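You operate a simulated robot arm through the tools that you are given. There is no shell and no other tool.

You are at the controls of a simulated two-armed robot. One attempt, no reset.

## Task
Try the argon: open the cylinder valve, turn the flow to 20, then down to 5, and close the valve.
Fine: at the cylinder of the tall welder cart; the welder's switch is left alone.

It is judged by the outcome, as a careful person would: the job done as asked, and still so three seconds after it is handed in. It fails if anything else is knocked over, pushed out of place, dropped, spilled or broken.

## Robot
Two 7-joint arms with two-finger parallel grippers on one trunk that stands fixed in place. Base frame: the origin is at the foot of the trunk, x ahead of it, y to its left, z up; the work surface is at about z = 0.56. Lengths are in m, angles in degrees, forces in N, time in s.
The left shoulder is at [0.03, 0.119, 1], the right one opposite. With the tool pointing down near the work surface each hand reaches from about 0.1 to 0.6 m from the base axis, measured 20 degrees to its own side. Payload 3.43 kg a hand.
The tool frame of a hand sits at the grasp point between the pads (the TCP): z along the fingers, y along the line on which they close. The tips reach 0.03 m beyond it. Largest opening 0.094 m; finger width 0.028, thickness 0.01; the body of the gripper, 0.05 by 0.096 m, starts 0.055 m behind the TCP.
Orientation is that of the tool frame in the base frame, as a unit quaternion [x, y, z, w]. With the fingers straight down and closing along the base's y, the tool's x points along the base's -x, its y along +y and its z along -z.

## Interface
- The arms move only by the tool nudge_tool. It takes "left_increments", "right_increments" or both (then of equal length, played together; a hand with none holds still); each is a list of rows, each a list of 3 entries, a list of its own where there are three numbers: the shift along the base's x, y, z in mm, then the turn, a rotation vector about the base's x, y, z in degrees, then the gripper command, from -1 (fully open) to 1 (shut), values between in proportion. In form: [[[x, y, z], [rx, ry, rz], claw], ...]. A call has 1 to 20 rows; each row shifts and turns the commanded pose from where the row before left it. Rows are played at 5 a second. More than 0.05 m and 8.6 degrees between two rows, or a gripper value outside its range, and nothing of the call is played. A pose out of reach is approached as far as the arm can. The call stops where the force on the tool passes 90 N (or 10 N more than at its start, if that is more) or the arm is blocked; 0.2 s more then pass. Each finger travels about 0.072 m/s and halts on what it meets, pressing with about 41 N; the grip force reading is that of the motor and also rises with nothing between the fingers. The clock runs only during rows and for 0.2 s after the last one: add rows that do not move to give the fingers time. The reply holds the time, the measured pose of the TCP, the force on the tool along the base axes, the opening and the grip force, in the units named above and with some noise, with the torque about the TCP (base axes, N m) and any sound that the robot's microphone picked up.
- Cameras (640 x 400 px; columns grow to the right, rows downward): "scene" is now at [0.0321, 0.035, 1.6994]; the picture's right is [0.45, -0.89, 0.00], its down [-0.73, -0.37, -0.57] and it looks along [0.51, 0.26, -0.82] (base axes); focal length 290 px, centre (320, 200). "left" rides on the left gripper at [0.076, -0.014, -0.102] in its tool frame; the picture's right is [0.18, 0.98, 0.00], its down [-0.75, 0.14, -0.64] and it looks along [-0.63, 0.12, 0.77] (tool axes); focal length 243 px, centre (320, 200). "right" rides on the right gripper at [0.076, 0.014, -0.102] in its tool frame; the picture's right is [-0.18, 0.98, 0.00], its down [-0.75, -0.14, -0.64] and it looks along [-0.63, -0.12, 0.77] (tool axes); focal length 243 px, centre (320, 200). There is no depth. A picture from a camera that has moved, and an enlarged one, comes with that camera's place and axes in the base frame and with its lens.
- get_image(camera): a new picture of that camera. It takes no simulated time.
- slide_trunk(by): slides the trunk up (or, below 0, down) by that many m; the arms and the scene camera ride with it, the base frame stays. It gives what a move gives, with no picture.
- aim_head(pan, tilt): turns the head with the scene camera to pan (to the left, within 143 degrees either way) and tilt (down, from -29 to 69), counted from straight ahead of the robot. It gives what a move gives.
- close_up(camera, box): a new picture of the part [left, top, right, bottom] of that camera's present view, enlarged. It takes no simulated time.
- hand_in(): hands the job in; it is judged then, once.

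Places have to be worked out from the pictures, the camera data and where the tool is seen. Open the grippers and draw the arms clear of the work before you hand the job in, unless the task says otherwise.

The tools are called as a command line: name --argument value ..., lists and objects as JSON in quotes. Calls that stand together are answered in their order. nudge_tool: Moves the arms, as the interface text tells. Its arguments: {"type":"object","properties":{"left_increments":{"type":"array"},"right_increments":{"type":"array"}},"required":[]} The other tools are called the same way: slide_trunk (by) slides the trunk up or down; aim_head (pan, tilt) turns the head that bears the scene camera; get_image (camera) takes a picture; close_up (camera, box) takes an enlarged picture of a part of a camera's view; hand_in () hands the job in.

At the start:

```text
time_s: 0.0
left_tool_pos: [0.2683, 0.3358, 1.407]
left_ee_rot: [0.001, 1.0, -0.001, 0.0]
left_wrist_force: [-0.5, 0.2, 0.5]
left_wrist_torque: [-0.04, -0.01, -0.01]
left_opening: 0.0941
left_gripper_force: 0.0
right_tool_pos: [0.4918, 0.0103, 1.3128]
right_ee_rot: [0.0, 1.0, 0.001, 0.0]
right_wrist_force: [0.4, -0.1, -0.3]
right_wrist_torque: [0.01, 0.0, 0.01]
right_opening: 0.094
right_gripper_force: 0.0
trunk travel left (down, up): [-0.265, 0.145]
head pan, tilt: [27.0, 55.3]
```

scene: 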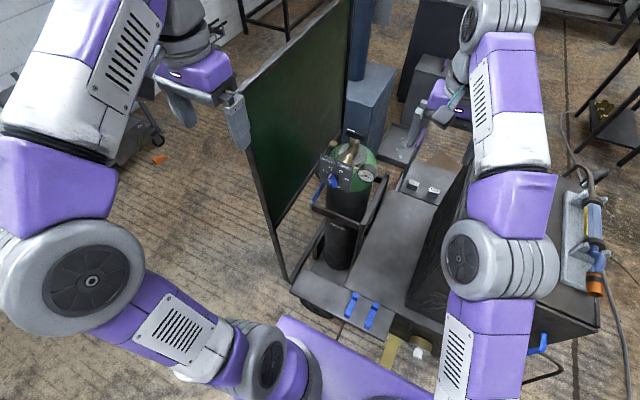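
right: 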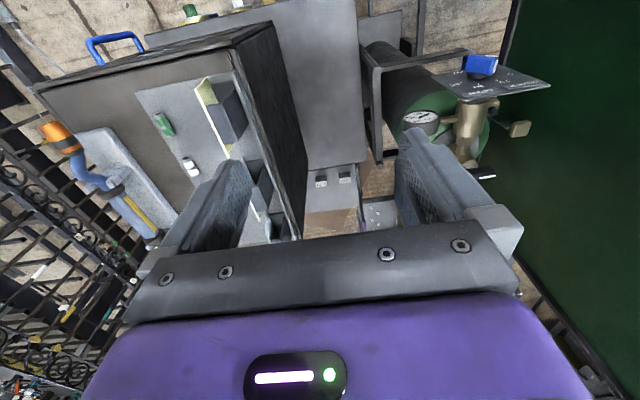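
left: 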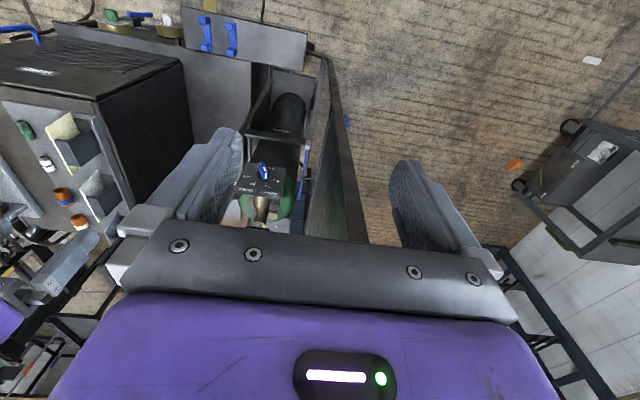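

The scene shows a green-shouldered cylinder with a dial plate, blue knob and gauge, next to a green screen. I'll take enlarged views before moving.

close_up --camera "scene" --box '[280, 120, 420, 210]'

close_up --camera "left" --box '[210, 130, 340, 240]'

close_up --camera "right" --box '[360, 30, 580, 190]'

get_image --camera "scene"

```text
4.44 times, centred on (350, 165) of scene
camera zoom: at [0.0321, 0.035, 1.6994], right [0.45, -0.89, 0.0], down [-0.73, -0.37, -0.57], along [0.51, 0.26, -0.82], focal length 1287 px, centre (187, 356)
```

zoom: 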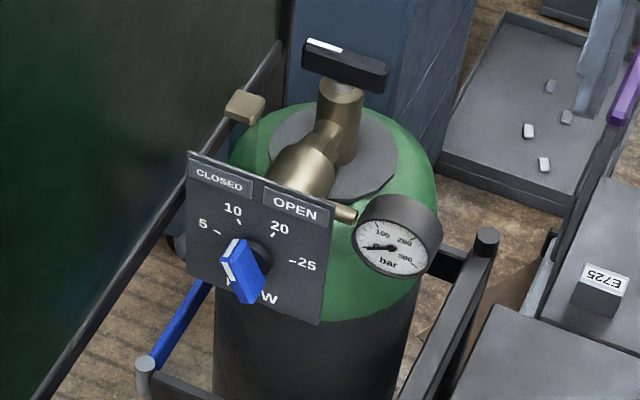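

```text
3.64 times, centred on (275, 185) of left
camera zoom: at [0.1928, 0.3217, 1.5104], right [-0.18, 0.98, 0.0], down [0.75, 0.14, 0.64], along [0.63, 0.12, -0.77], focal length 882 px, centre (484, 254)
```

zoom: 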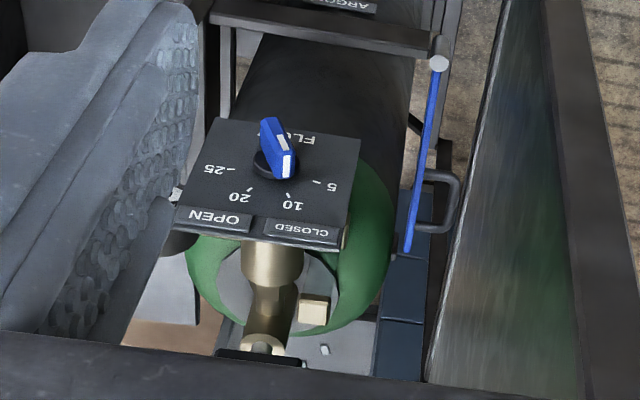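

```text
2.50 times, centred on (470, 110) of right
camera zoom: at [0.4158, 0.0226, 1.4162], right [0.18, 0.98, 0.0], down [0.75, -0.14, 0.64], along [0.63, -0.12, -0.77], focal length 606 px, centre (-55, 425)
```

zoom: 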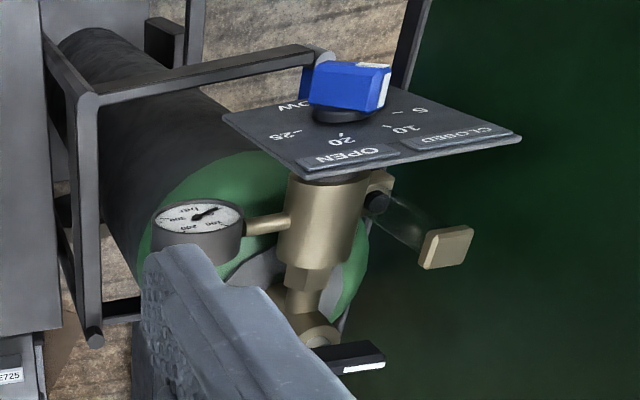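

```text
taken
camera scene: at [0.0321, 0.035, 1.6994], right [0.45, -0.89, 0.0], down [-0.73, -0.37, -0.57], along [0.51, 0.26, -0.82], focal length 290 px, centre (320, 200)
```

scene: 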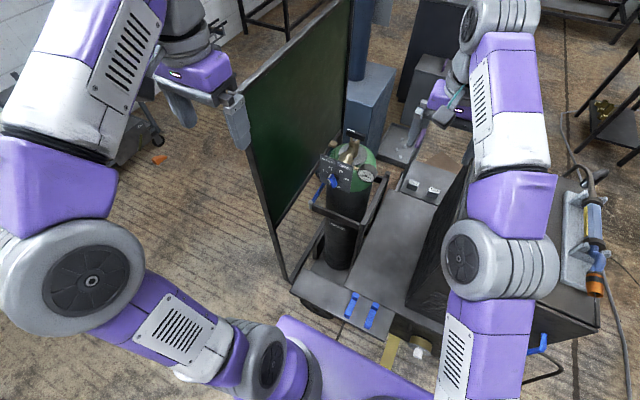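

The blue knob triangulates to about [0.535, 0.25, 1.017] and the black valve bar to about [0.69, 0.248, 1.065]. I'll turn the head to check for other cylinders or carts before going near.

aim_head --pan -15 --tilt 35

get_image --camera "scene"

aim_head --pan 20 --tilt 35

get_image --camera "scene"

```text
time_s: 1.1
left_tool_pos: [0.2671, 0.3346, 1.4078]
left_ee_rot: [0.0, 1.0, -0.001, 0.0]
left_wrist_force: [0.7, 0.2, 0.8]
left_wrist_torque: [-0.03, -0.02, 0.0]
left_opening: 0.0941
left_gripper_force: 0.1
right_tool_pos: [0.4918, 0.0109, 1.3143]
right_ee_rot: [0.0, 1.0, 0.001, 0.0]
right_wrist_force: [0.4, 0.1, 0.1]
right_wrist_torque: [-0.01, 0.01, 0.02]
right_opening: 0.094
right_gripper_force: 0.0
trunk travel left (down, up): [-0.265, 0.145]
head pan, tilt: [-15.0, 35.0]
```

```text
taken
camera scene: at [0.0532, -0.0203, 1.728], right [-0.26, -0.97, 0.0], down [-0.55, 0.15, -0.82], along [0.79, -0.21, -0.57], focal length 290 px, centre (320, 200)
```

scene: 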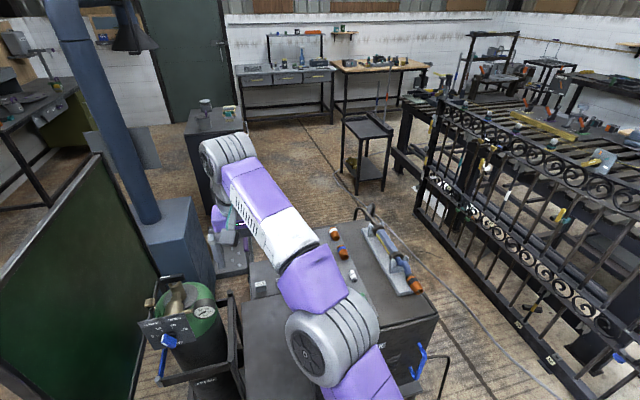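

```text
time_s: 2.1
left_tool_pos: [0.2688, 0.3349, 1.4078]
left_ee_rot: [-0.001, 1.0, 0.0, 0.0]
left_wrist_force: [-0.7, 0.9, 0.4]
left_wrist_torque: [0.0, 0.04, 0.0]
left_opening: 0.0939
left_gripper_force: 0.1
right_tool_pos: [0.4917, 0.0106, 1.3158]
right_ee_rot: [0.0, 1.0, 0.0, -0.002]
right_wrist_force: [0.3, 0.2, -0.3]
right_wrist_torque: [0.01, 0.02, 0.0]
right_opening: 0.0939
right_gripper_force: 0.0
trunk travel left (down, up): [-0.265, 0.145]
head pan, tilt: [20.0, 35.0]
```

```text
taken
camera scene: at [0.0509, 0.0324, 1.728], right [0.34, -0.94, 0.0], down [-0.54, -0.2, -0.82], along [0.77, 0.28, -0.57], focal length 290 px, centre (320, 200)
```

scene: 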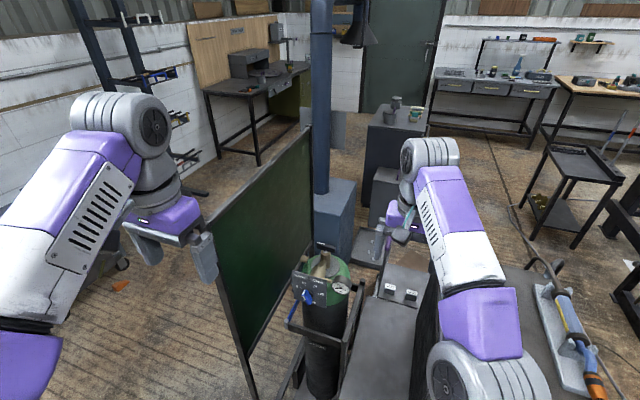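

Only one cylinder is present, with a near-vertical panel (x≈0.55, facing me) and a screen at y≈0.425 to its left. I'll shift the right hand left and yaw it so its camera gets a closer view of the valve handle.

nudge_tool --right_increments '[[[0, 20, 10], [0, 0, 7], -1], [[0, 20, 10], [0, 0, 7], -1], [[0, 20, 10], [0, 0, 7], -1], [[0, 20, 10], [0, 0, 7], -1], [[0, 20, 10], [0, 0, 7], -1], [[0, 0, 0], [0, 0, 0], -1]]'

get_image --camera "right"

get_image --camera "scene"

```text
time_s: 3.5
left_tool_pos: [0.2687, 0.3348, 1.4071]
left_ee_rot: [0.0, 1.0, 0.0, 0.0]
left_wrist_force: [0.0, -0.4, -0.2]
left_wrist_torque: [0.0, -0.01, -0.04]
left_opening: 0.094
left_gripper_force: 0.0
right_tool_pos: [0.4603, 0.0534, 1.3304]
right_ee_rot: [-0.242, 0.97, 0.002, 0.003]
right_wrist_force: [-0.1, -0.8, 0.7]
right_wrist_torque: [0.05, 0.01, -0.04]
right_opening: 0.0938
right_gripper_force: 0.1
right hand out of reach, approached as far as the arm can: row 1, 2, 3, 4, 5
trunk travel left (down, up): [-0.265, 0.145]
head pan, tilt: [20.0, 35.0]
```

```text
taken
camera right: at [0.3853, 0.028, 1.4316], right [-0.3, 0.95, 0.0], down [0.73, 0.23, 0.65], along [0.62, 0.2, -0.76], focal length 243 px, centre (320, 200)
```

right: 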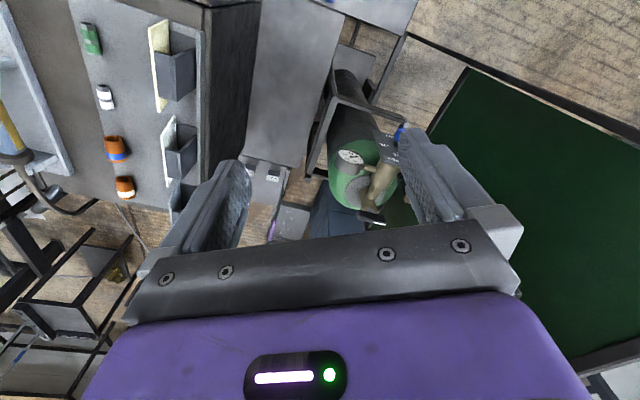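

```text
taken
camera scene: at [0.0505, 0.0313, 1.7281], right [0.34, -0.94, 0.0], down [-0.54, -0.2, -0.82], along [0.77, 0.28, -0.57], focal length 290 px, centre (320, 200)
```

scene: 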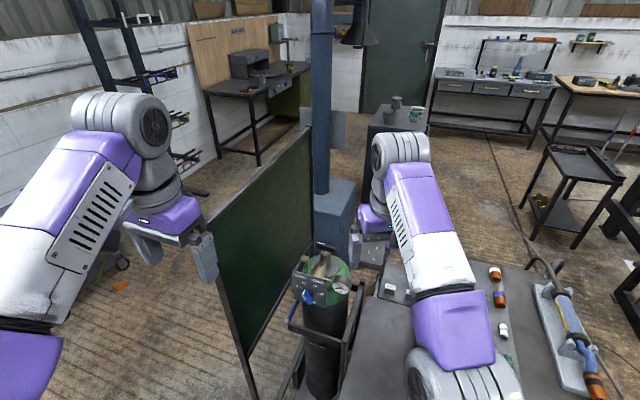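

The right hand was at its reach limit up high, so it is just parked. Now I bring the left hand down and forward while pitching it, for a closer look at the panel and valve.

nudge_tool --left_increments '[[[12, -14, -25], [0, -7.5, 0], -1], [[12, -14, -25], [0, -7.5, 0], -1], [[12, -14, -25], [0, -7.5, 0], -1], [[12, -14, -25], [0, -7.5, 0], -1], [[12, -14, -25], [0, -7.5, 0], -1], [[12, -14, -25], [0, -7.5, 0], -1], [[0, 0, 0], [0, 0, 0], -1]]'

get_image --camera "left"

get_image --camera "scene"

```text
time_s: 5.1
left_tool_pos: [0.3415, 0.2513, 1.2566]
left_ee_rot: [-0.001, 0.923, -0.001, 0.384]
left_wrist_force: [0.5, -0.6, -0.2]
left_wrist_torque: [-0.01, -0.02, -0.02]
left_opening: 0.0937
left_gripper_force: 0.0
right_tool_pos: [0.4603, 0.0548, 1.3298]
right_ee_rot: [-0.242, 0.97, 0.001, 0.004]
right_wrist_force: [-0.1, -0.1, -0.4]
right_wrist_torque: [-0.02, 0.01, 0.02]
right_opening: 0.0941
right_gripper_force: 0.0
trunk travel left (down, up): [-0.265, 0.145]
head pan, tilt: [20.0, 35.0]
```

```text
taken
camera left: at [0.2149, 0.2378, 1.2753], right [-0.13, 0.98, -0.13], down [0.08, 0.14, 0.99], along [0.99, 0.12, -0.1], focal length 243 px, centre (320, 200)
```

left: 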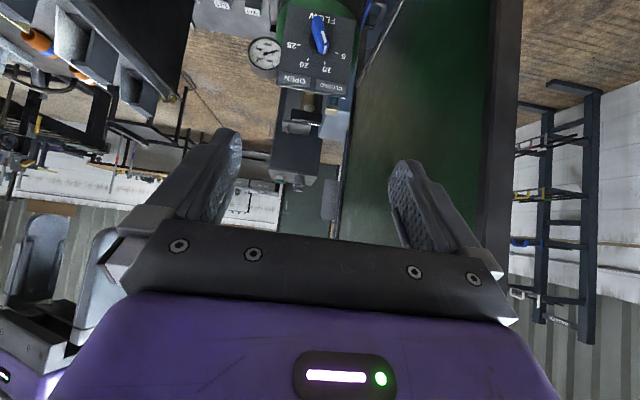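

```text
taken
camera scene: at [0.0508, 0.0328, 1.728], right [0.34, -0.94, 0.0], down [-0.54, -0.2, -0.82], along [0.77, 0.28, -0.57], focal length 290 px, centre (320, 200)
```

scene: 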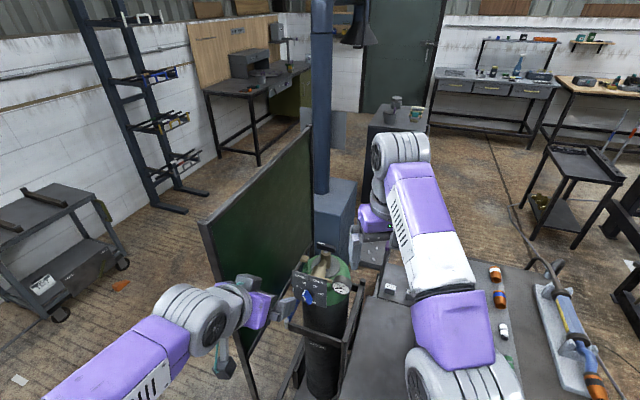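

The left camera now faces the panel nearly square on. I'll enlarge panel and valve.

close_up --camera "left" --box '[230, 0, 390, 100]'

close_up --camera "scene" --box '[280, 230, 380, 330]'

```text
4.00 times, centred on (310, 50) of left
camera zoom: at [0.2149, 0.2378, 1.2753], right [-0.13, 0.98, -0.13], down [0.08, 0.14, 0.99], along [0.99, 0.12, -0.1], focal length 970 px, centre (360, 800)
```

zoom: 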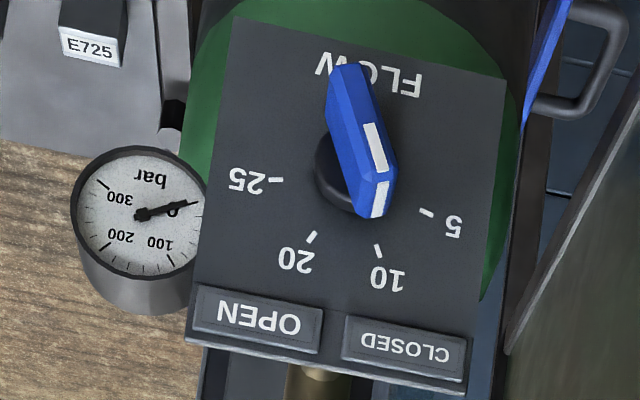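

```text
4.00 times, centred on (330, 280) of scene
camera zoom: at [0.0508, 0.0328, 1.728], right [0.34, -0.94, 0.0], down [-0.54, -0.2, -0.82], along [0.77, 0.28, -0.57], focal length 1158 px, centre (280, -120)
```

zoom: 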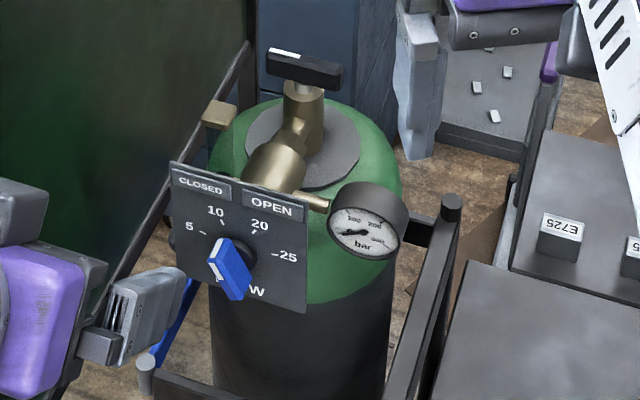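

Gauge reads 0 bar; knob points at about 7 between 5 and 10; the valve bar (about 60 mm, along y at x≈0.70) has its white pointer end on the left/CLOSED side. To reach over the handle I raise the trunk.

slide_trunk --by 0.14

nudge_tool --left_increments '[[[30, 0, -10], [0, 7.5, 0], -1], [[30, 0, -20], [0, 7.5, 0], -1], [[30, 0, -20], [0, 7.5, 0], -1], [[30, 0, -25], [0, 7.5, 0], -1], [[30, 0, -25], [0, 7.5, 0], -1], [[30, 0, -25], [0, 7.5, 0], -1], [[0, 0, 0], [0, 0, 0], -1]]'

get_image --camera "left"

get_image --camera "scene"

```text
time_s: 6.8
left_tool_pos: [0.3418, 0.2521, 1.3959]
left_ee_rot: [-0.001, 0.924, 0.001, 0.382]
left_wrist_force: [0.1, 0.0, -0.4]
left_wrist_torque: [-0.02, 0.0, 0.02]
left_opening: 0.0938
left_gripper_force: 0.2
right_tool_pos: [0.4601, 0.0551, 1.4695]
right_ee_rot: [-0.242, 0.97, 0.002, 0.003]
right_wrist_force: [1.0, 0.1, 0.1]
right_wrist_torque: [0.02, -0.02, 0.0]
right_opening: 0.094
right_gripper_force: 0.0
trunk travel left (down, up): [-0.405, 0.005]
head pan, tilt: [20.0, 35.0]
```

```text
time_s: 8.4
left_tool_pos: [0.5201, 0.2507, 1.2726]
left_ee_rot: [0.0, 1.0, 0.0, 0.001]
left_wrist_force: [-0.9, -0.3, 0.1]
left_wrist_torque: [0.0, -0.01, -0.02]
left_opening: 0.094
left_gripper_force: 0.1
right_tool_pos: [0.4586, 0.0541, 1.4711]
right_ee_rot: [-0.242, 0.97, 0.002, 0.004]
right_wrist_force: [0.1, 0.1, 0.4]
right_wrist_torque: [0.01, -0.06, 0.01]
right_opening: 0.094
right_gripper_force: 0.1
trunk travel left (down, up): [-0.405, 0.005]
head pan, tilt: [20.0, 35.0]
```

```text
taken
camera left: at [0.4446, 0.2369, 1.3762], right [-0.18, 0.98, 0.0], down [0.75, 0.14, 0.64], along [0.63, 0.12, -0.77], focal length 243 px, centre (320, 200)
```

left: 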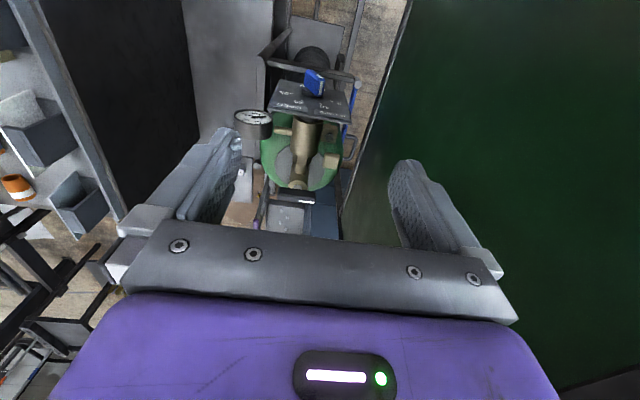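

```text
taken
camera scene: at [0.0483, 0.0326, 1.8681], right [0.34, -0.94, 0.0], down [-0.54, -0.2, -0.82], along [0.77, 0.28, -0.57], focal length 290 px, centre (320, 200)
```

scene: 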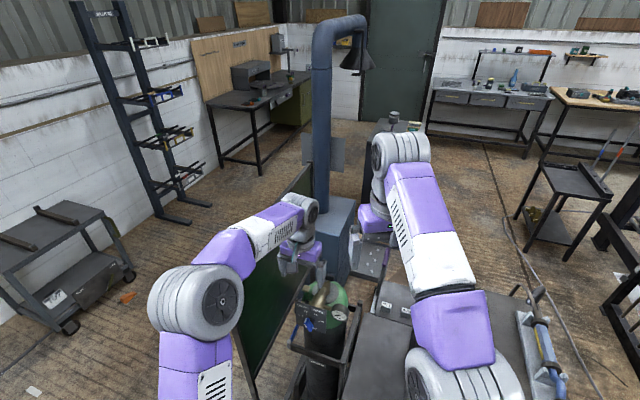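

No reach complaints with the trunk up, and the forearm passes well inside the screen. I'll enlarge the handle in the left view.

close_up --camera "left" --box '[230, 100, 390, 210]'

close_up --camera "scene" --box '[270, 240, 370, 340]'

```text
3.64 times, centred on (310, 155) of left
camera zoom: at [0.4446, 0.2369, 1.3762], right [-0.18, 0.98, 0.0], down [0.75, 0.14, 0.64], along [0.63, 0.12, -0.77], focal length 882 px, centre (356, 364)
```

zoom: 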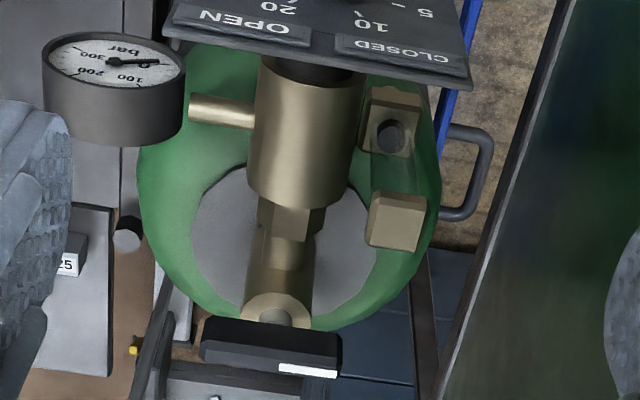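

```text
4.00 times, centred on (320, 290) of scene
camera zoom: at [0.0483, 0.0326, 1.8681], right [0.34, -0.94, 0.0], down [-0.54, -0.2, -0.82], along [0.77, 0.28, -0.57], focal length 1158 px, centre (320, -160)
```

zoom: 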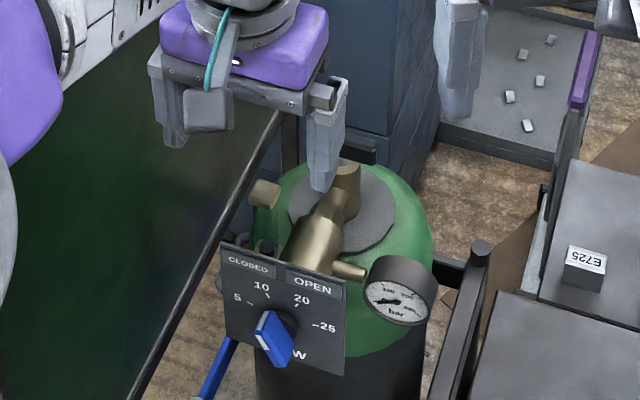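

The bar is centred at about [0.697, 0.246, 1.07], 62 mm long along y, so an open hand pointing down can straddle its ends. I move above it first, checking reach.

nudge_tool --left_increments '[[[35, -1, -15], [0, 0, 0], -1], [[35, -1, -20], [0, 0, 0], -1], [[35, -1, -25], [0, 0, 0], -1], [[35, -1, -25], [0, 0, 0], -1], [[37, -1, -27], [0, 0, 0], -1], [[0, 0, 0], [0, 0, 0], -1]]'

aim_head --pan 20 --tilt 50

get_image --camera "scene"

get_image --camera "left"

```text
time_s: 9.8
left_tool_pos: [0.6445, 0.2451, 1.1697]
left_ee_rot: [0.0, 1.0, 0.0, -0.001]
left_wrist_force: [-0.3, -0.2, -0.4]
left_wrist_torque: [0.02, 0.02, 0.01]
left_opening: 0.094
left_gripper_force: 0.0
left hand out of reach, approached as far as the arm can: row 4, 5
right_tool_pos: [0.461, 0.0543, 1.4702]
right_ee_rot: [-0.241, 0.97, 0.002, 0.003]
right_wrist_force: [-0.3, 0.0, -0.7]
right_wrist_torque: [-0.02, 0.01, -0.01]
right_opening: 0.094
right_gripper_force: 0.0
trunk travel left (down, up): [-0.405, 0.005]
head pan, tilt: [20.0, 35.0]
```

```text
time_s: 10.5
left_tool_pos: [0.6428, 0.246, 1.1704]
left_ee_rot: [0.0, 1.0, 0.001, 0.0]
left_wrist_force: [0.0, -0.2, 0.2]
left_wrist_torque: [0.01, -0.05, 0.01]
left_opening: 0.0938
left_gripper_force: 0.0
right_tool_pos: [0.4609, 0.0542, 1.47]
right_ee_rot: [-0.242, 0.97, 0.002, 0.003]
right_wrist_force: [-0.4, -0.6, -0.4]
right_wrist_torque: [-0.01, 0.01, -0.02]
right_opening: 0.094
right_gripper_force: 0.1
trunk travel left (down, up): [-0.405, 0.005]
head pan, tilt: [20.0, 50.0]
```

```text
taken
camera scene: at [0.04, 0.0287, 1.8464], right [0.34, -0.94, 0.0], down [-0.72, -0.26, -0.64], along [0.6, 0.22, -0.77], focal length 290 px, centre (320, 200)
```

scene: 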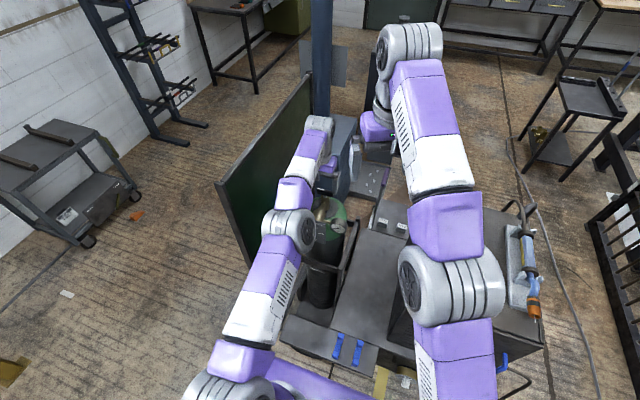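

```text
taken
camera left: at [0.5673, 0.2323, 1.274], right [-0.18, 0.98, 0.0], down [0.75, 0.14, 0.64], along [0.63, 0.12, -0.77], focal length 243 px, centre (320, 200)
```

left: 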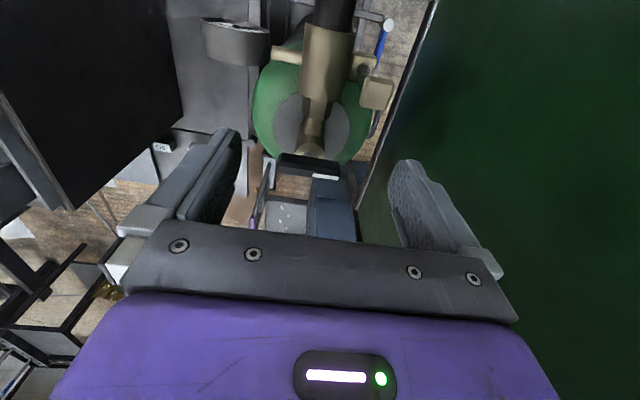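

Straight down stops at x≈0.645 from reach, so I'll tilt the fingers forward (about 37°), close them, and use the closed tips to push the bar round instead. First tilt in place and read the pose.

nudge_tool --left_increments '[[[-5, 0, 5], [0, -7.4, 0], 0.2], [[0, 0, 0], [0, -7.4, 0], 0.6], [[0, 0, 0], [0, -7.4, 0], 1], [[0, 0, 0], [0, -7.4, 0], 1], [[0, 0, 0], [0, -7.4, 0], 1], [[0, 0, 0], [0, 0, 0], 1]]'

get_image --camera "left"

get_image --camera "scene"

```text
time_s: 11.9
left_tool_pos: [0.7645, 0.2631, 1.1939]
left_ee_rot: [0.001, 0.948, 0.0, 0.318]
left_wrist_force: [-0.2, -0.1, -0.5]
left_wrist_torque: [0.01, 0.01, 0.0]
left_opening: 0.0
left_gripper_force: 32.8
left hand out of reach, approached as far as the arm can: row 1, 2, 3, 4, 5
right_tool_pos: [0.4598, 0.0545, 1.4701]
right_ee_rot: [-0.242, 0.97, 0.002, 0.003]
right_wrist_force: [-0.4, 0.3, 0.5]
right_wrist_torque: [-0.02, 0.0, -0.03]
right_opening: 0.0939
right_gripper_force: 0.1
trunk travel left (down, up): [-0.405, 0.005]
head pan, tilt: [20.0, 50.0]
```

```text
taken
camera left: at [0.6419, 0.2488, 1.2311], right [-0.15, 0.98, -0.11], down [0.22, 0.14, 0.97], along [0.97, 0.12, -0.23], focal length 243 px, centre (320, 200)
```

left: 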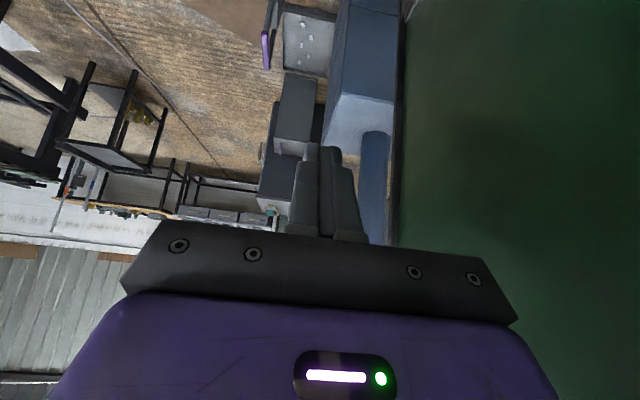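

```text
taken
camera scene: at [0.0402, 0.0286, 1.8463], right [0.34, -0.94, 0.0], down [-0.72, -0.26, -0.64], along [0.6, 0.22, -0.77], focal length 290 px, centre (320, 200)
```

scene: 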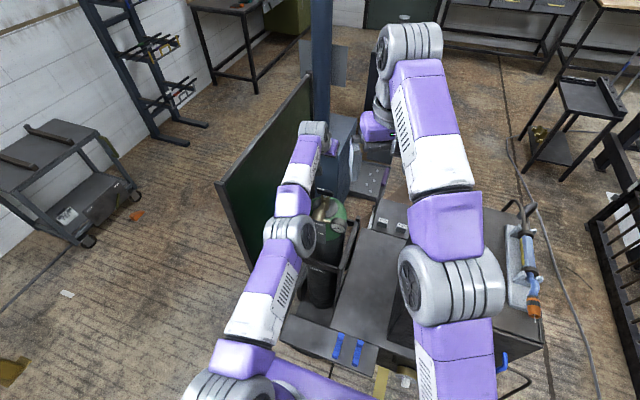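

The wrist rotated but the arm stayed stretched, so the TCP went past the handle, well above it (z 1.19). I'll retreat backward to bring the arm off its limit and see where the command sits.

nudge_tool --left_increments '[[[-40, 0, 0], [0, 0, 0], 1], [[-40, 0, 0], [0, 0, 0], 1], [[0, 0, 0], [0, 0, 0], 1]]'

```text
time_s: 12.7
left_tool_pos: [0.7602, 0.2726, 1.2022]
left_ee_rot: [-0.001, 0.948, 0.0, 0.318]
left_wrist_force: [-0.5, 0.1, 1.3]
left_wrist_torque: [-0.01, 0.01, -0.03]
left_opening: 0.0
left_gripper_force: 33.2
left hand out of reach, approached as far as the arm can: row 1, 2
right_tool_pos: [0.4605, 0.0547, 1.4703]
right_ee_rot: [-0.242, 0.97, 0.002, 0.004]
right_wrist_force: [-0.4, -0.1, 0.3]
right_wrist_torque: [-0.01, -0.03, 0.02]
right_opening: 0.0939
right_gripper_force: 0.1
trunk travel left (down, up): [-0.405, 0.005]
head pan, tilt: [20.0, 50.0]
```

The arm is hung up at its straight-elbow pose. I'll ask for an upward and backward move to break out, which is clear of everything.

nudge_tool --left_increments '[[[-30, 0, 30], [0, 0, 0], 1], [[-30, 0, 30], [0, 0, 0], 1], [[0, 0, 0], [0, 0, 0], 1], [[0, 0, 0], [0, 0, 0], 1]]'

get_image --camera "scene"

```text
time_s: 13.7
left_tool_pos: [0.7462, 0.2783, 1.272]
left_ee_rot: [0.0, 0.949, 0.0, 0.316]
left_wrist_force: [-0.5, 0.5, 0.4]
left_wrist_torque: [-0.02, -0.01, 0.02]
left_opening: 0.0
left_gripper_force: 33.1
left hand out of reach, approached as far as the arm can: row 1, 2
right_tool_pos: [0.4605, 0.0556, 1.4701]
right_ee_rot: [-0.242, 0.97, 0.001, 0.003]
right_wrist_force: [0.6, -0.1, 0.5]
right_wrist_torque: [-0.01, -0.02, 0.0]
right_opening: 0.0941
right_gripper_force: 0.0
trunk travel left (down, up): [-0.405, 0.005]
head pan, tilt: [20.0, 50.0]
```

```text
taken
camera scene: at [0.04, 0.0286, 1.8463], right [0.34, -0.94, 0.0], down [-0.72, -0.26, -0.64], along [0.6, 0.22, -0.77], focal length 290 px, centre (320, 200)
```

scene: 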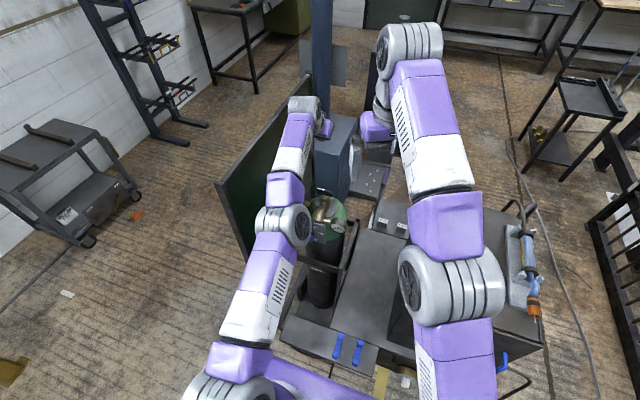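

Upward worked but backward barely did. I'll pitch back toward straight down while retreating, undoing the path that led here.

nudge_tool --left_increments '[[[-20, -5, 10], [0, 7.4, 0], 1], [[-20, -5, 10], [0, 7.4, 0], 1], [[-20, -5, 10], [0, 7.4, 0], 1], [[-20, -5, 10], [0, 7.4, 0], 1], [[-20, -5, 10], [0, 7.4, 0], 1], [[0, 0, 0], [0, 0, 0], 1]]'

get_image --camera "scene"

```text
time_s: 15.1
left_tool_pos: [0.6042, 0.2458, 1.3086]
left_ee_rot: [-0.001, 1.0, 0.0, 0.0]
left_wrist_force: [0.3, -1.2, -0.8]
left_wrist_torque: [-0.02, 0.03, -0.01]
left_opening: 0.0
left_gripper_force: 33.4
left hand out of reach, approached as far as the arm can: row 1, 2, 3, 4, 5
right_tool_pos: [0.4613, 0.0549, 1.4698]
right_ee_rot: [-0.241, 0.97, 0.002, 0.002]
right_wrist_force: [0.2, 0.5, 0.2]
right_wrist_torque: [0.01, 0.0, -0.02]
right_opening: 0.094
right_gripper_force: 0.1
trunk travel left (down, up): [-0.405, 0.005]
head pan, tilt: [20.0, 50.0]
```

```text
taken
camera scene: at [0.0406, 0.0288, 1.8463], right [0.34, -0.94, 0.0], down [-0.72, -0.26, -0.64], along [0.6, 0.22, -0.77], focal length 290 px, centre (320, 200)
```

scene: 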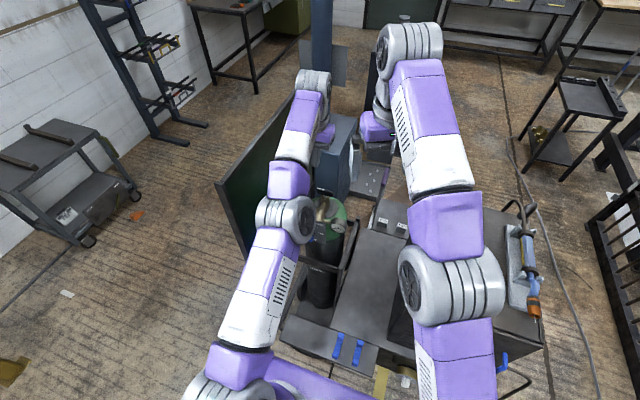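

Still stretched, with the TCP at [0.604, 0.246, 1.309] well clear. I'll command a larger straight retreat to see if the elbow folds again.

nudge_tool --left_increments '[[[-40, 0, 0], [0, 0, 0], 1], [[-40, 0, 0], [0, 0, 0], 1], [[-40, 0, 0], [0, 0, 0], 1], [[0, 0, 0], [0, 0, 0], 1], [[0, 0, 5], [0, 0, 0], 1], [[0, 0, -5], [0, 0, 0], 1]]'

get_image --camera "scene"

```text
time_s: 16.5
left_tool_pos: [0.5905, 0.257, 1.336]
left_ee_rot: [-0.001, 1.0, 0.001, -0.001]
left_wrist_force: [0.4, -0.2, 0.7]
left_wrist_torque: [-0.01, -0.01, 0.04]
left_opening: 0.0003
left_gripper_force: 33.1
left hand out of reach, approached as far as the arm can: row 1, 2, 3
right_tool_pos: [0.4612, 0.0544, 1.4688]
right_ee_rot: [-0.242, 0.97, 0.001, 0.003]
right_wrist_force: [-1.1, -0.2, 0.4]
right_wrist_torque: [0.0, -0.01, 0.01]
right_opening: 0.0941
right_gripper_force: 0.1
trunk travel left (down, up): [-0.405, 0.005]
head pan, tilt: [20.0, 50.0]
```

```text
taken
camera scene: at [0.0413, 0.0288, 1.8463], right [0.34, -0.94, 0.0], down [-0.72, -0.26, -0.64], along [0.6, 0.22, -0.77], focal length 290 px, centre (320, 200)
```

scene: 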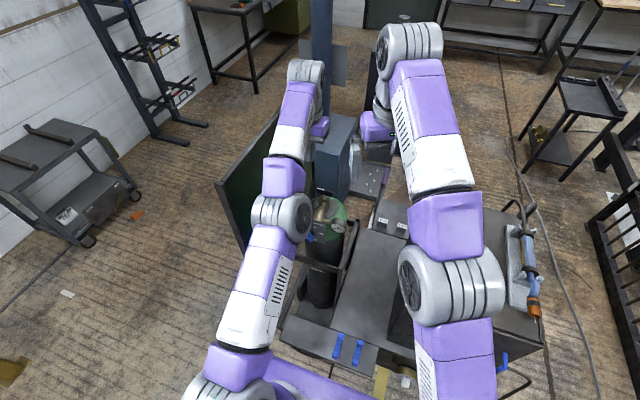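

Small vertical rows were accepted as reachable, while big backward ones were not, which suggests the solver sits at the straight-elbow singularity. I'll try small backward-and-down steps.

nudge_tool --left_increments '[[[-2, 0, 0], [0, 0, 0], 1], [[-3, 0, 0], [0, 0, 0], 1], [[-3, 0, -5], [0, 0, 0], 1], [[-3, 0, -10], [0, 0, 0], 1], [[-5, 0, -10], [0, 0, 0], 1], [[-5, 0, -10], [0, 0, 0], 1], [[-5, 0, -10], [0, 0, 0], 1], [[-10, 0, -10], [0, 0, 0], 1], [[-10, 0, -10], [0, 0, 0], 1], [[0, 0, 0], [0, 0, 0], 1]]'

```text
time_s: 18.7
left_tool_pos: [0.6046, 0.2654, 1.298]
left_ee_rot: [0.0, 1.0, 0.0, 0.0]
left_wrist_force: [-0.2, 0.9, 0.4]
left_wrist_torque: [0.02, 0.02, 0.0]
left_opening: 0.0001
left_gripper_force: 33.3
left hand out of reach, approached as far as the arm can: row 2, 3, 4, 5, 6, 7, 8, 9
right_tool_pos: [0.4607, 0.0533, 1.469]
right_ee_rot: [-0.242, 0.97, 0.001, 0.003]
right_wrist_force: [-0.7, -0.6, -0.4]
right_wrist_torque: [0.02, 0.01, 0.03]
right_opening: 0.094
right_gripper_force: 0.0
trunk travel left (down, up): [-0.405, 0.005]
head pan, tilt: [20.0, 50.0]
```

The hand only slides on its reach sphere. Since the elbow previously sat out to the left, a rightward move should fold it correctly; I move the right hand out of the way (back and right) at the same time.

nudge_tool --left_increments '[[[0, -10, 0], [0, 0, 0], 1], [[0, -15, 0], [0, 0, 0], 1], [[0, -15, 0], [0, 0, 0], 1], [[0, -15, 0], [0, 0, 0], 1], [[0, 0, 0], [0, 0, 0], 1]]' --right_increments '[[[0, -25, 0], [0, 0, 0], -1], [[0, -30, 0], [0, 0, 0], -1], [[0, -30, 0], [0, 0, 0], -1], [[0, -30, 0], [0, 0, 0], -1], [[0, 0, 0], [0, 0, 0], -1]]'

get_image --camera "scene"

```text
time_s: 19.9
left_tool_pos: [0.6104, 0.2118, 1.2973]
left_ee_rot: [-0.001, 1.0, 0.0, -0.001]
left_wrist_force: [0.2, -0.1, -0.1]
left_wrist_torque: [-0.04, -0.01, 0.0]
left_opening: 0.0
left_gripper_force: 33.1
left hand out of reach, approached as far as the arm can: row 3
right_tool_pos: [0.4602, -0.0601, 1.4694]
right_ee_rot: [-0.242, 0.97, 0.002, 0.004]
right_wrist_force: [0.1, -0.5, 0.2]
right_wrist_torque: [-0.02, 0.01, -0.02]
right_opening: 0.0938
right_gripper_force: 0.0
trunk travel left (down, up): [-0.405, 0.005]
head pan, tilt: [20.0, 50.0]
```

```text
taken
camera scene: at [0.0406, 0.0305, 1.8462], right [0.34, -0.94, 0.0], down [-0.72, -0.26, -0.64], along [0.6, 0.22, -0.77], focal length 290 px, centre (320, 200)
```

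scene: 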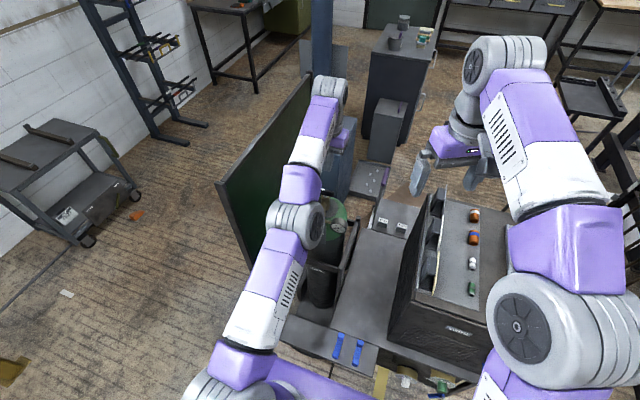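

The right hand moves freely now and the left followed rightward. Next I try retreating the left backward again, in moderate steps.

nudge_tool --left_increments '[[[-5, -10, 0], [0, 0, 0], 1], [[-10, -10, 0], [0, 0, 0], 1], [[-15, -5, 0], [0, 0, 0], 1], [[-20, 0, 0], [0, 0, 0], 1], [[-20, 0, 0], [0, 0, 0], 1], [[-20, 0, 0], [0, 0, 0], 1], [[0, 0, 0], [0, 0, 0], 1]]'

```text
time_s: 21.5
left_tool_pos: [0.6043, 0.19, 1.3165]
left_ee_rot: [0.0, 1.0, 0.0, -0.001]
left_wrist_force: [-0.6, -0.4, 1.1]
left_wrist_torque: [0.02, 0.04, -0.01]
left_opening: 0.0001
left_gripper_force: 33.1
left hand out of reach, approached as far as the arm can: row 1, 2, 3, 4, 5, 6
right_tool_pos: [0.4603, -0.0614, 1.469]
right_ee_rot: [-0.242, 0.97, 0.002, 0.003]
right_wrist_force: [-0.7, -0.2, 0.1]
right_wrist_torque: [-0.02, 0.0, 0.04]
right_opening: 0.0943
right_gripper_force: 0.0
trunk travel left (down, up): [-0.405, 0.005]
head pan, tilt: [20.0, 50.0]
```

Still stretched. The elbow disc faces sideways now, so it folds in the vertical plane; I'll make a longer downward move (staying above z 1.2) then try back.

nudge_tool --left_increments '[[[0, 0, -15], [0, 0, 0], 1], [[0, 0, -15], [0, 0, 0], 1], [[0, 0, -15], [0, 0, 0], 1], [[0, 0, -15], [0, 0, 0], 1], [[0, 0, -15], [0, 0, 0], 1], [[-30, 0, 0], [0, 0, 0], 1], [[-30, 0, 0], [0, 0, 0], 1], [[0, 0, 0], [0, 0, 0], 1]]'

close_up --camera "scene" --box '[170, 50, 410, 400]'

```text
time_s: 23.3
left_tool_pos: [0.6228, 0.1919, 1.2665]
left_ee_rot: [0.0, 1.0, 0.0, 0.0]
left_wrist_force: [-0.5, -0.4, -0.3]
left_wrist_torque: [0.01, 0.0, 0.01]
left_opening: 0.0
left_gripper_force: 32.6
left hand out of reach, approached as far as the arm can: row 1, 2, 3, 4, 5, 6, 7
right_tool_pos: [0.4608, -0.0618, 1.4686]
right_ee_rot: [-0.242, 0.97, 0.001, 0.003]
right_wrist_force: [0.0, -0.1, 0.3]
right_wrist_torque: [0.05, -0.05, -0.01]
right_opening: 0.094
right_gripper_force: 0.1
trunk travel left (down, up): [-0.405, 0.005]
head pan, tilt: [20.0, 50.0]
```

```text
1.14 times, centred on (290, 225) of scene
camera zoom: at [0.0406, 0.0288, 1.8463], right [0.34, -0.94, 0.0], down [-0.72, -0.26, -0.64], along [0.6, 0.22, -0.77], focal length 331 px, centre (354, 171)
```

zoom: 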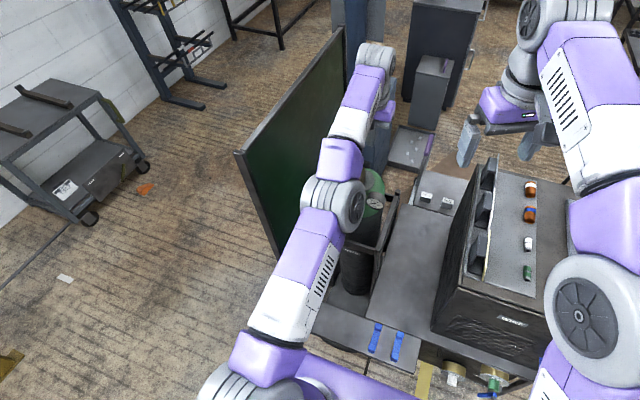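

Inward motion still fails. I'll go back to the last pose that was accepted before the stall, about [0.625, 0.248, 1.21], moving leftward and down, then step back along the original path.

nudge_tool --left_increments '[[[1, 14, -12], [0, 0, 0], 1], [[1, 14, -12], [0, 0, 0], 1], [[0, 14, -14], [0, 0, 0], 1], [[0, 14, -14], [0, 0, 0], 1], [[0, 0, 0], [0, 0, 0], 1], [[-10, 0, 5], [0, 0, 0], 1], [[-20, 0, 15], [0, 0, 0], 1], [[-20, 0, 15], [0, 0, 0], 1], [[0, 0, 0], [0, 0, 0], 1]]'

```text
time_s: 25.3
left_tool_pos: [0.6188, 0.2542, 1.26]
left_ee_rot: [0.001, 1.0, 0.0, -0.001]
left_wrist_force: [-0.9, 0.0, 0.3]
left_wrist_torque: [0.0, 0.02, -0.01]
left_opening: 0.0
left_gripper_force: 33.1
left hand out of reach, approached as far as the arm can: row 3, 6, 7, 8
right_tool_pos: [0.4604, -0.0617, 1.4691]
right_ee_rot: [-0.242, 0.97, 0.002, 0.004]
right_wrist_force: [0.0, 0.0, -0.2]
right_wrist_torque: [-0.04, 0.01, 0.0]
right_opening: 0.0938
right_gripper_force: 0.1
trunk travel left (down, up): [-0.405, 0.005]
head pan, tilt: [20.0, 50.0]
```

I want to see the actual left arm shape to understand which joint is stuck, so I look down at it with the head.

aim_head --pan 35 --tilt 66

get_image --camera "scene"

get_image --camera "right"

```text
time_s: 26.1
left_tool_pos: [0.6197, 0.2527, 1.2602]
left_ee_rot: [0.0, 1.0, 0.0, -0.001]
left_wrist_force: [-0.8, -0.3, 0.7]
left_wrist_torque: [-0.02, 0.0, 0.02]
left_opening: 0.0001
left_gripper_force: 32.5
right_tool_pos: [0.4598, -0.0616, 1.4692]
right_ee_rot: [-0.242, 0.97, 0.002, 0.003]
right_wrist_force: [0.6, 0.3, 0.4]
right_wrist_torque: [-0.01, -0.01, 0.01]
right_opening: 0.094
right_gripper_force: 0.1
trunk travel left (down, up): [-0.405, 0.005]
head pan, tilt: [35.0, 66.0]
```

```text
taken
camera scene: at [0.0167, 0.0364, 1.8272], right [0.57, -0.82, 0.0], down [-0.75, -0.52, -0.41], along [0.33, 0.23, -0.91], focal length 290 px, centre (320, 200)
```

scene: 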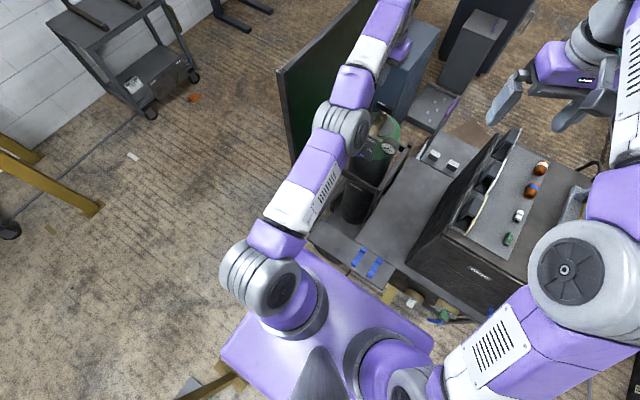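

```text
taken
camera right: at [0.3859, -0.0873, 1.5711], right [-0.3, 0.95, 0.0], down [0.73, 0.23, 0.65], along [0.62, 0.2, -0.76], focal length 243 px, centre (320, 200)
```

right: 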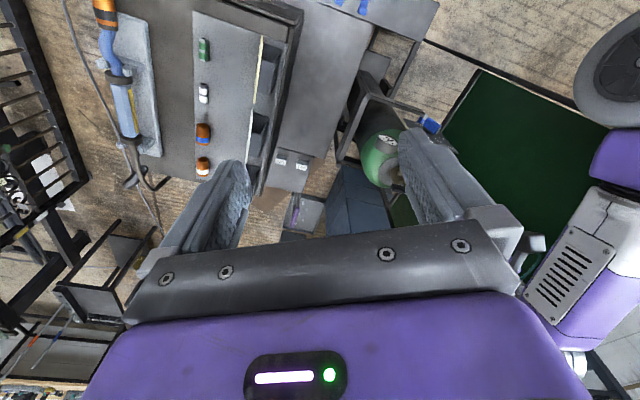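

The elbow normally sits up (forearm angled down), and backward-at-level commands include an upward part that pushes it the wrong way past straight. I'll rise, then sweep outward-and-down to straighten it through, and then pull in with a downward component, staying above z≈1.17.

nudge_tool --left_increments '[[[-5, 0, 20], [0, 0, 0], 1], [[-5, 0, 20], [0, 0, 0], 1], [[-5, 0, 20], [0, 0, 0], 1], [[-5, 0, 20], [0, 0, 0], 1], [[20, 0, -15], [0, 0, 0], 1], [[20, 0, -20], [0, 0, 0], 1], [[15, 0, -20], [0, 0, 0], 1], [[15, 0, -20], [0, 0, 0], 1], [[10, 0, -20], [0, 0, 0], 1], [[-10, 0, -15], [0, 0, 0], 1], [[-15, 0, -15], [0, 0, 0], 1], [[-15, 0, -10], [0, 0, 0], 1], [[0, 0, 0], [0, 0, 0], 1]]'

get_image --camera "scene"

```text
time_s: 28.9
left_tool_pos: [0.6349, 0.2432, 1.2057]
left_ee_rot: [0.001, 1.0, 0.0, -0.001]
left_wrist_force: [0.2, -0.8, 0.0]
left_wrist_torque: [-0.01, 0.0, 0.0]
left_opening: 0.0
left_gripper_force: 32.9
left hand out of reach, approached as far as the arm can: row 3, 5, 6, 7, 8, 9, 10, 11, 12
right_tool_pos: [0.4603, -0.0615, 1.469]
right_ee_rot: [-0.243, 0.97, 0.001, 0.003]
right_wrist_force: [0.0, -0.4, 0.7]
right_wrist_torque: [0.02, -0.02, -0.02]
right_opening: 0.0939
right_gripper_force: 0.1
trunk travel left (down, up): [-0.405, 0.005]
head pan, tilt: [35.0, 66.0]
```

```text
taken
camera scene: at [0.017, 0.0365, 1.8271], right [0.57, -0.82, 0.0], down [-0.75, -0.52, -0.41], along [0.33, 0.23, -0.91], focal length 290 px, centre (320, 200)
```

scene: 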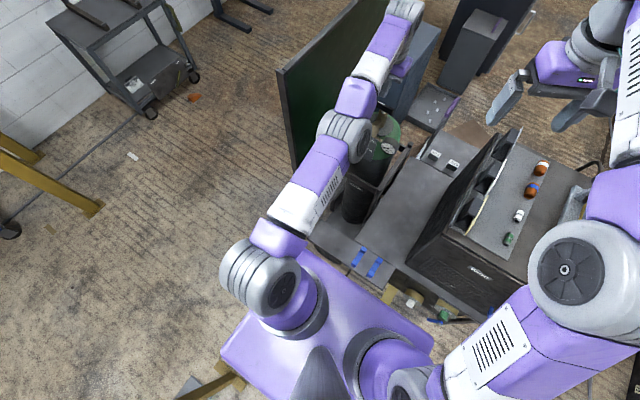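

Upward rows are accepted but inward ones are not. I'll test very small steps exactly along the inward radial direction to see whether it folds gradually.

nudge_tool --left_increments '[[[-1, -0.1, -0.2], [0, 0, 0], 1], [[-1, -0.1, -0.2], [0, 0, 0], 1], [[-1, -0.1, -0.2], [0, 0, 0], 1], [[-1, -0.1, -0.2], [0, 0, 0], 1], [[-1, -0.1, -0.2], [0, 0, 0], 1], [[-1, -0.1, -0.2], [0, 0, 0], 1], [[-1, -0.1, -0.2], [0, 0, 0], 1], [[-1, -0.1, -0.2], [0, 0, 0], 1], [[-1, -0.1, -0.2], [0, 0, 0], 1], [[-1, -0.1, -0.2], [0, 0, 0], 1]]'

```text
time_s: 31.1
left_tool_pos: [0.6342, 0.2429, 1.2061]
left_ee_rot: [0.0, 1.0, 0.0, -0.001]
left_wrist_force: [-0.2, 0.6, -0.3]
left_wrist_torque: [0.02, -0.01, 0.0]
left_opening: 0.0
left_gripper_force: 33.1
left hand out of reach, approached as far as the arm can: row 4, 7, 10
right_tool_pos: [0.4594, -0.0606, 1.4696]
right_ee_rot: [-0.242, 0.97, 0.002, 0.004]
right_wrist_force: [0.3, 0.4, 0.4]
right_wrist_torque: [0.01, 0.0, -0.02]
right_opening: 0.0944
right_gripper_force: 0.0
trunk travel left (down, up): [-0.405, 0.005]
head pan, tilt: [35.0, 66.0]
```

Commands reset to the achieved pose once the error exceeds about 3 mm, and the arm isn't shortening at all. I'll try inward moves mixed with sideways motion, first right, then left.

nudge_tool --left_increments '[[[-4, -20, 0], [0, 0, 0], 1], [[-8, -20, 0], [0, 0, 0], 1], [[-8, -20, 0], [0, 0, 0], 1], [[-8, -20, 0], [0, 0, 0], 1], [[-8, 20, 0], [0, 0, 0], 1], [[-8, 20, 0], [0, 0, 0], 1], [[-8, 20, 0], [0, 0, 0], 1], [[-8, 20, 0], [0, 0, 0], 1], [[-8, 20, 0], [0, 0, 0], 1]]'

```text
time_s: 33.1
left_tool_pos: [0.6281, 0.2667, 1.2182]
left_ee_rot: [0.0, 1.0, -0.001, -0.002]
left_wrist_force: [0.0, 0.2, -0.1]
left_wrist_torque: [-0.02, 0.01, 0.0]
left_opening: 0.0
left_gripper_force: 33.3
left hand out of reach, approached as far as the arm can: row 1, 2, 3, 4, 5, 6, 7, 8, 9
right_tool_pos: [0.4608, -0.0605, 1.4705]
right_ee_rot: [-0.242, 0.97, 0.001, 0.004]
right_wrist_force: [0.0, 0.1, -0.3]
right_wrist_torque: [0.03, 0.03, 0.01]
right_opening: 0.094
right_gripper_force: 0.1
trunk travel left (down, up): [-0.405, 0.005]
head pan, tilt: [35.0, 66.0]
```

Still pinned. I'll now sweep exactly along the reach sphere: up about 16°, then down in big steps while pulling in only 1.5 mm per row, so that the elbow takes its share of bend without any row failing.

nudge_tool --left_increments '[[[-12.1, 0, 41.4], [0, 0, 0], 1], [[-14.8, 0, 40.4], [0, 0, 0], 1], [[-17.7, 0, 39.2], [0, 0, 0], 1], [[-20.3, 0, 38], [0, 0, 0], 1], [[19, 0, -38.6], [0, 0, 0], 1], [[16.2, 0, -39.8], [0, 0, 0], 1], [[13.4, 0, -40.7], [0, 0, 0], 1], [[10.4, 0, -41.4], [0, 0, 0], 1], [[0, 0, 0], [0, 0, 0], 1]]'

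```text
time_s: 35.1
left_tool_pos: [0.624, 0.2686, 1.2199]
left_ee_rot: [0.0, 1.0, 0.0, 0.001]
left_wrist_force: [0.0, -0.3, -0.6]
left_wrist_torque: [0.0, -0.02, -0.05]
left_opening: 0.0
left_gripper_force: 32.7
left hand out of reach, approached as far as the arm can: row 3
right_tool_pos: [0.4595, -0.0629, 1.4694]
right_ee_rot: [-0.241, 0.971, 0.002, 0.003]
right_wrist_force: [0.1, 0.2, 0.5]
right_wrist_torque: [0.0, -0.02, -0.01]
right_opening: 0.0943
right_gripper_force: 0.0
trunk travel left (down, up): [-0.405, 0.005]
head pan, tilt: [35.0, 66.0]
```

All the downward rows were accepted and the radius shrank to about 0.617. I'll now try pulling inward gently with some downward component.

nudge_tool --left_increments '[[[-2, 0, -4], [0, 0, 0], 1], [[-3, 0, -4], [0, 0, 0], 1], [[-4, 0, -4], [0, 0, 0], 1], [[-6, 0, -3], [0, 0, 0], 1], [[-8, 0, 0], [0, 0, 0], 1], [[-10, 0, 0], [0, 0, 0], 1], [[-15, 0, 0], [0, 0, 0], 1], [[-20, 0, 0], [0, 0, 0], 1], [[0, 0, 0], [0, 0, 0], 1]]'

```text
time_s: 37.1
left_tool_pos: [0.5592, 0.2658, 1.2042]
left_ee_rot: [-0.001, 1.0, 0.0, 0.0]
left_wrist_force: [0.1, -0.3, 0.5]
left_wrist_torque: [-0.01, 0.0, -0.02]
left_opening: 0.0
left_gripper_force: 32.7
right_tool_pos: [0.4614, -0.0617, 1.4688]
right_ee_rot: [-0.242, 0.97, 0.001, 0.004]
right_wrist_force: [-0.7, -0.5, 0.0]
right_wrist_torque: [0.02, -0.02, -0.01]
right_opening: 0.094
right_gripper_force: 0.0
trunk travel left (down, up): [-0.405, 0.005]
head pan, tilt: [35.0, 66.0]
```

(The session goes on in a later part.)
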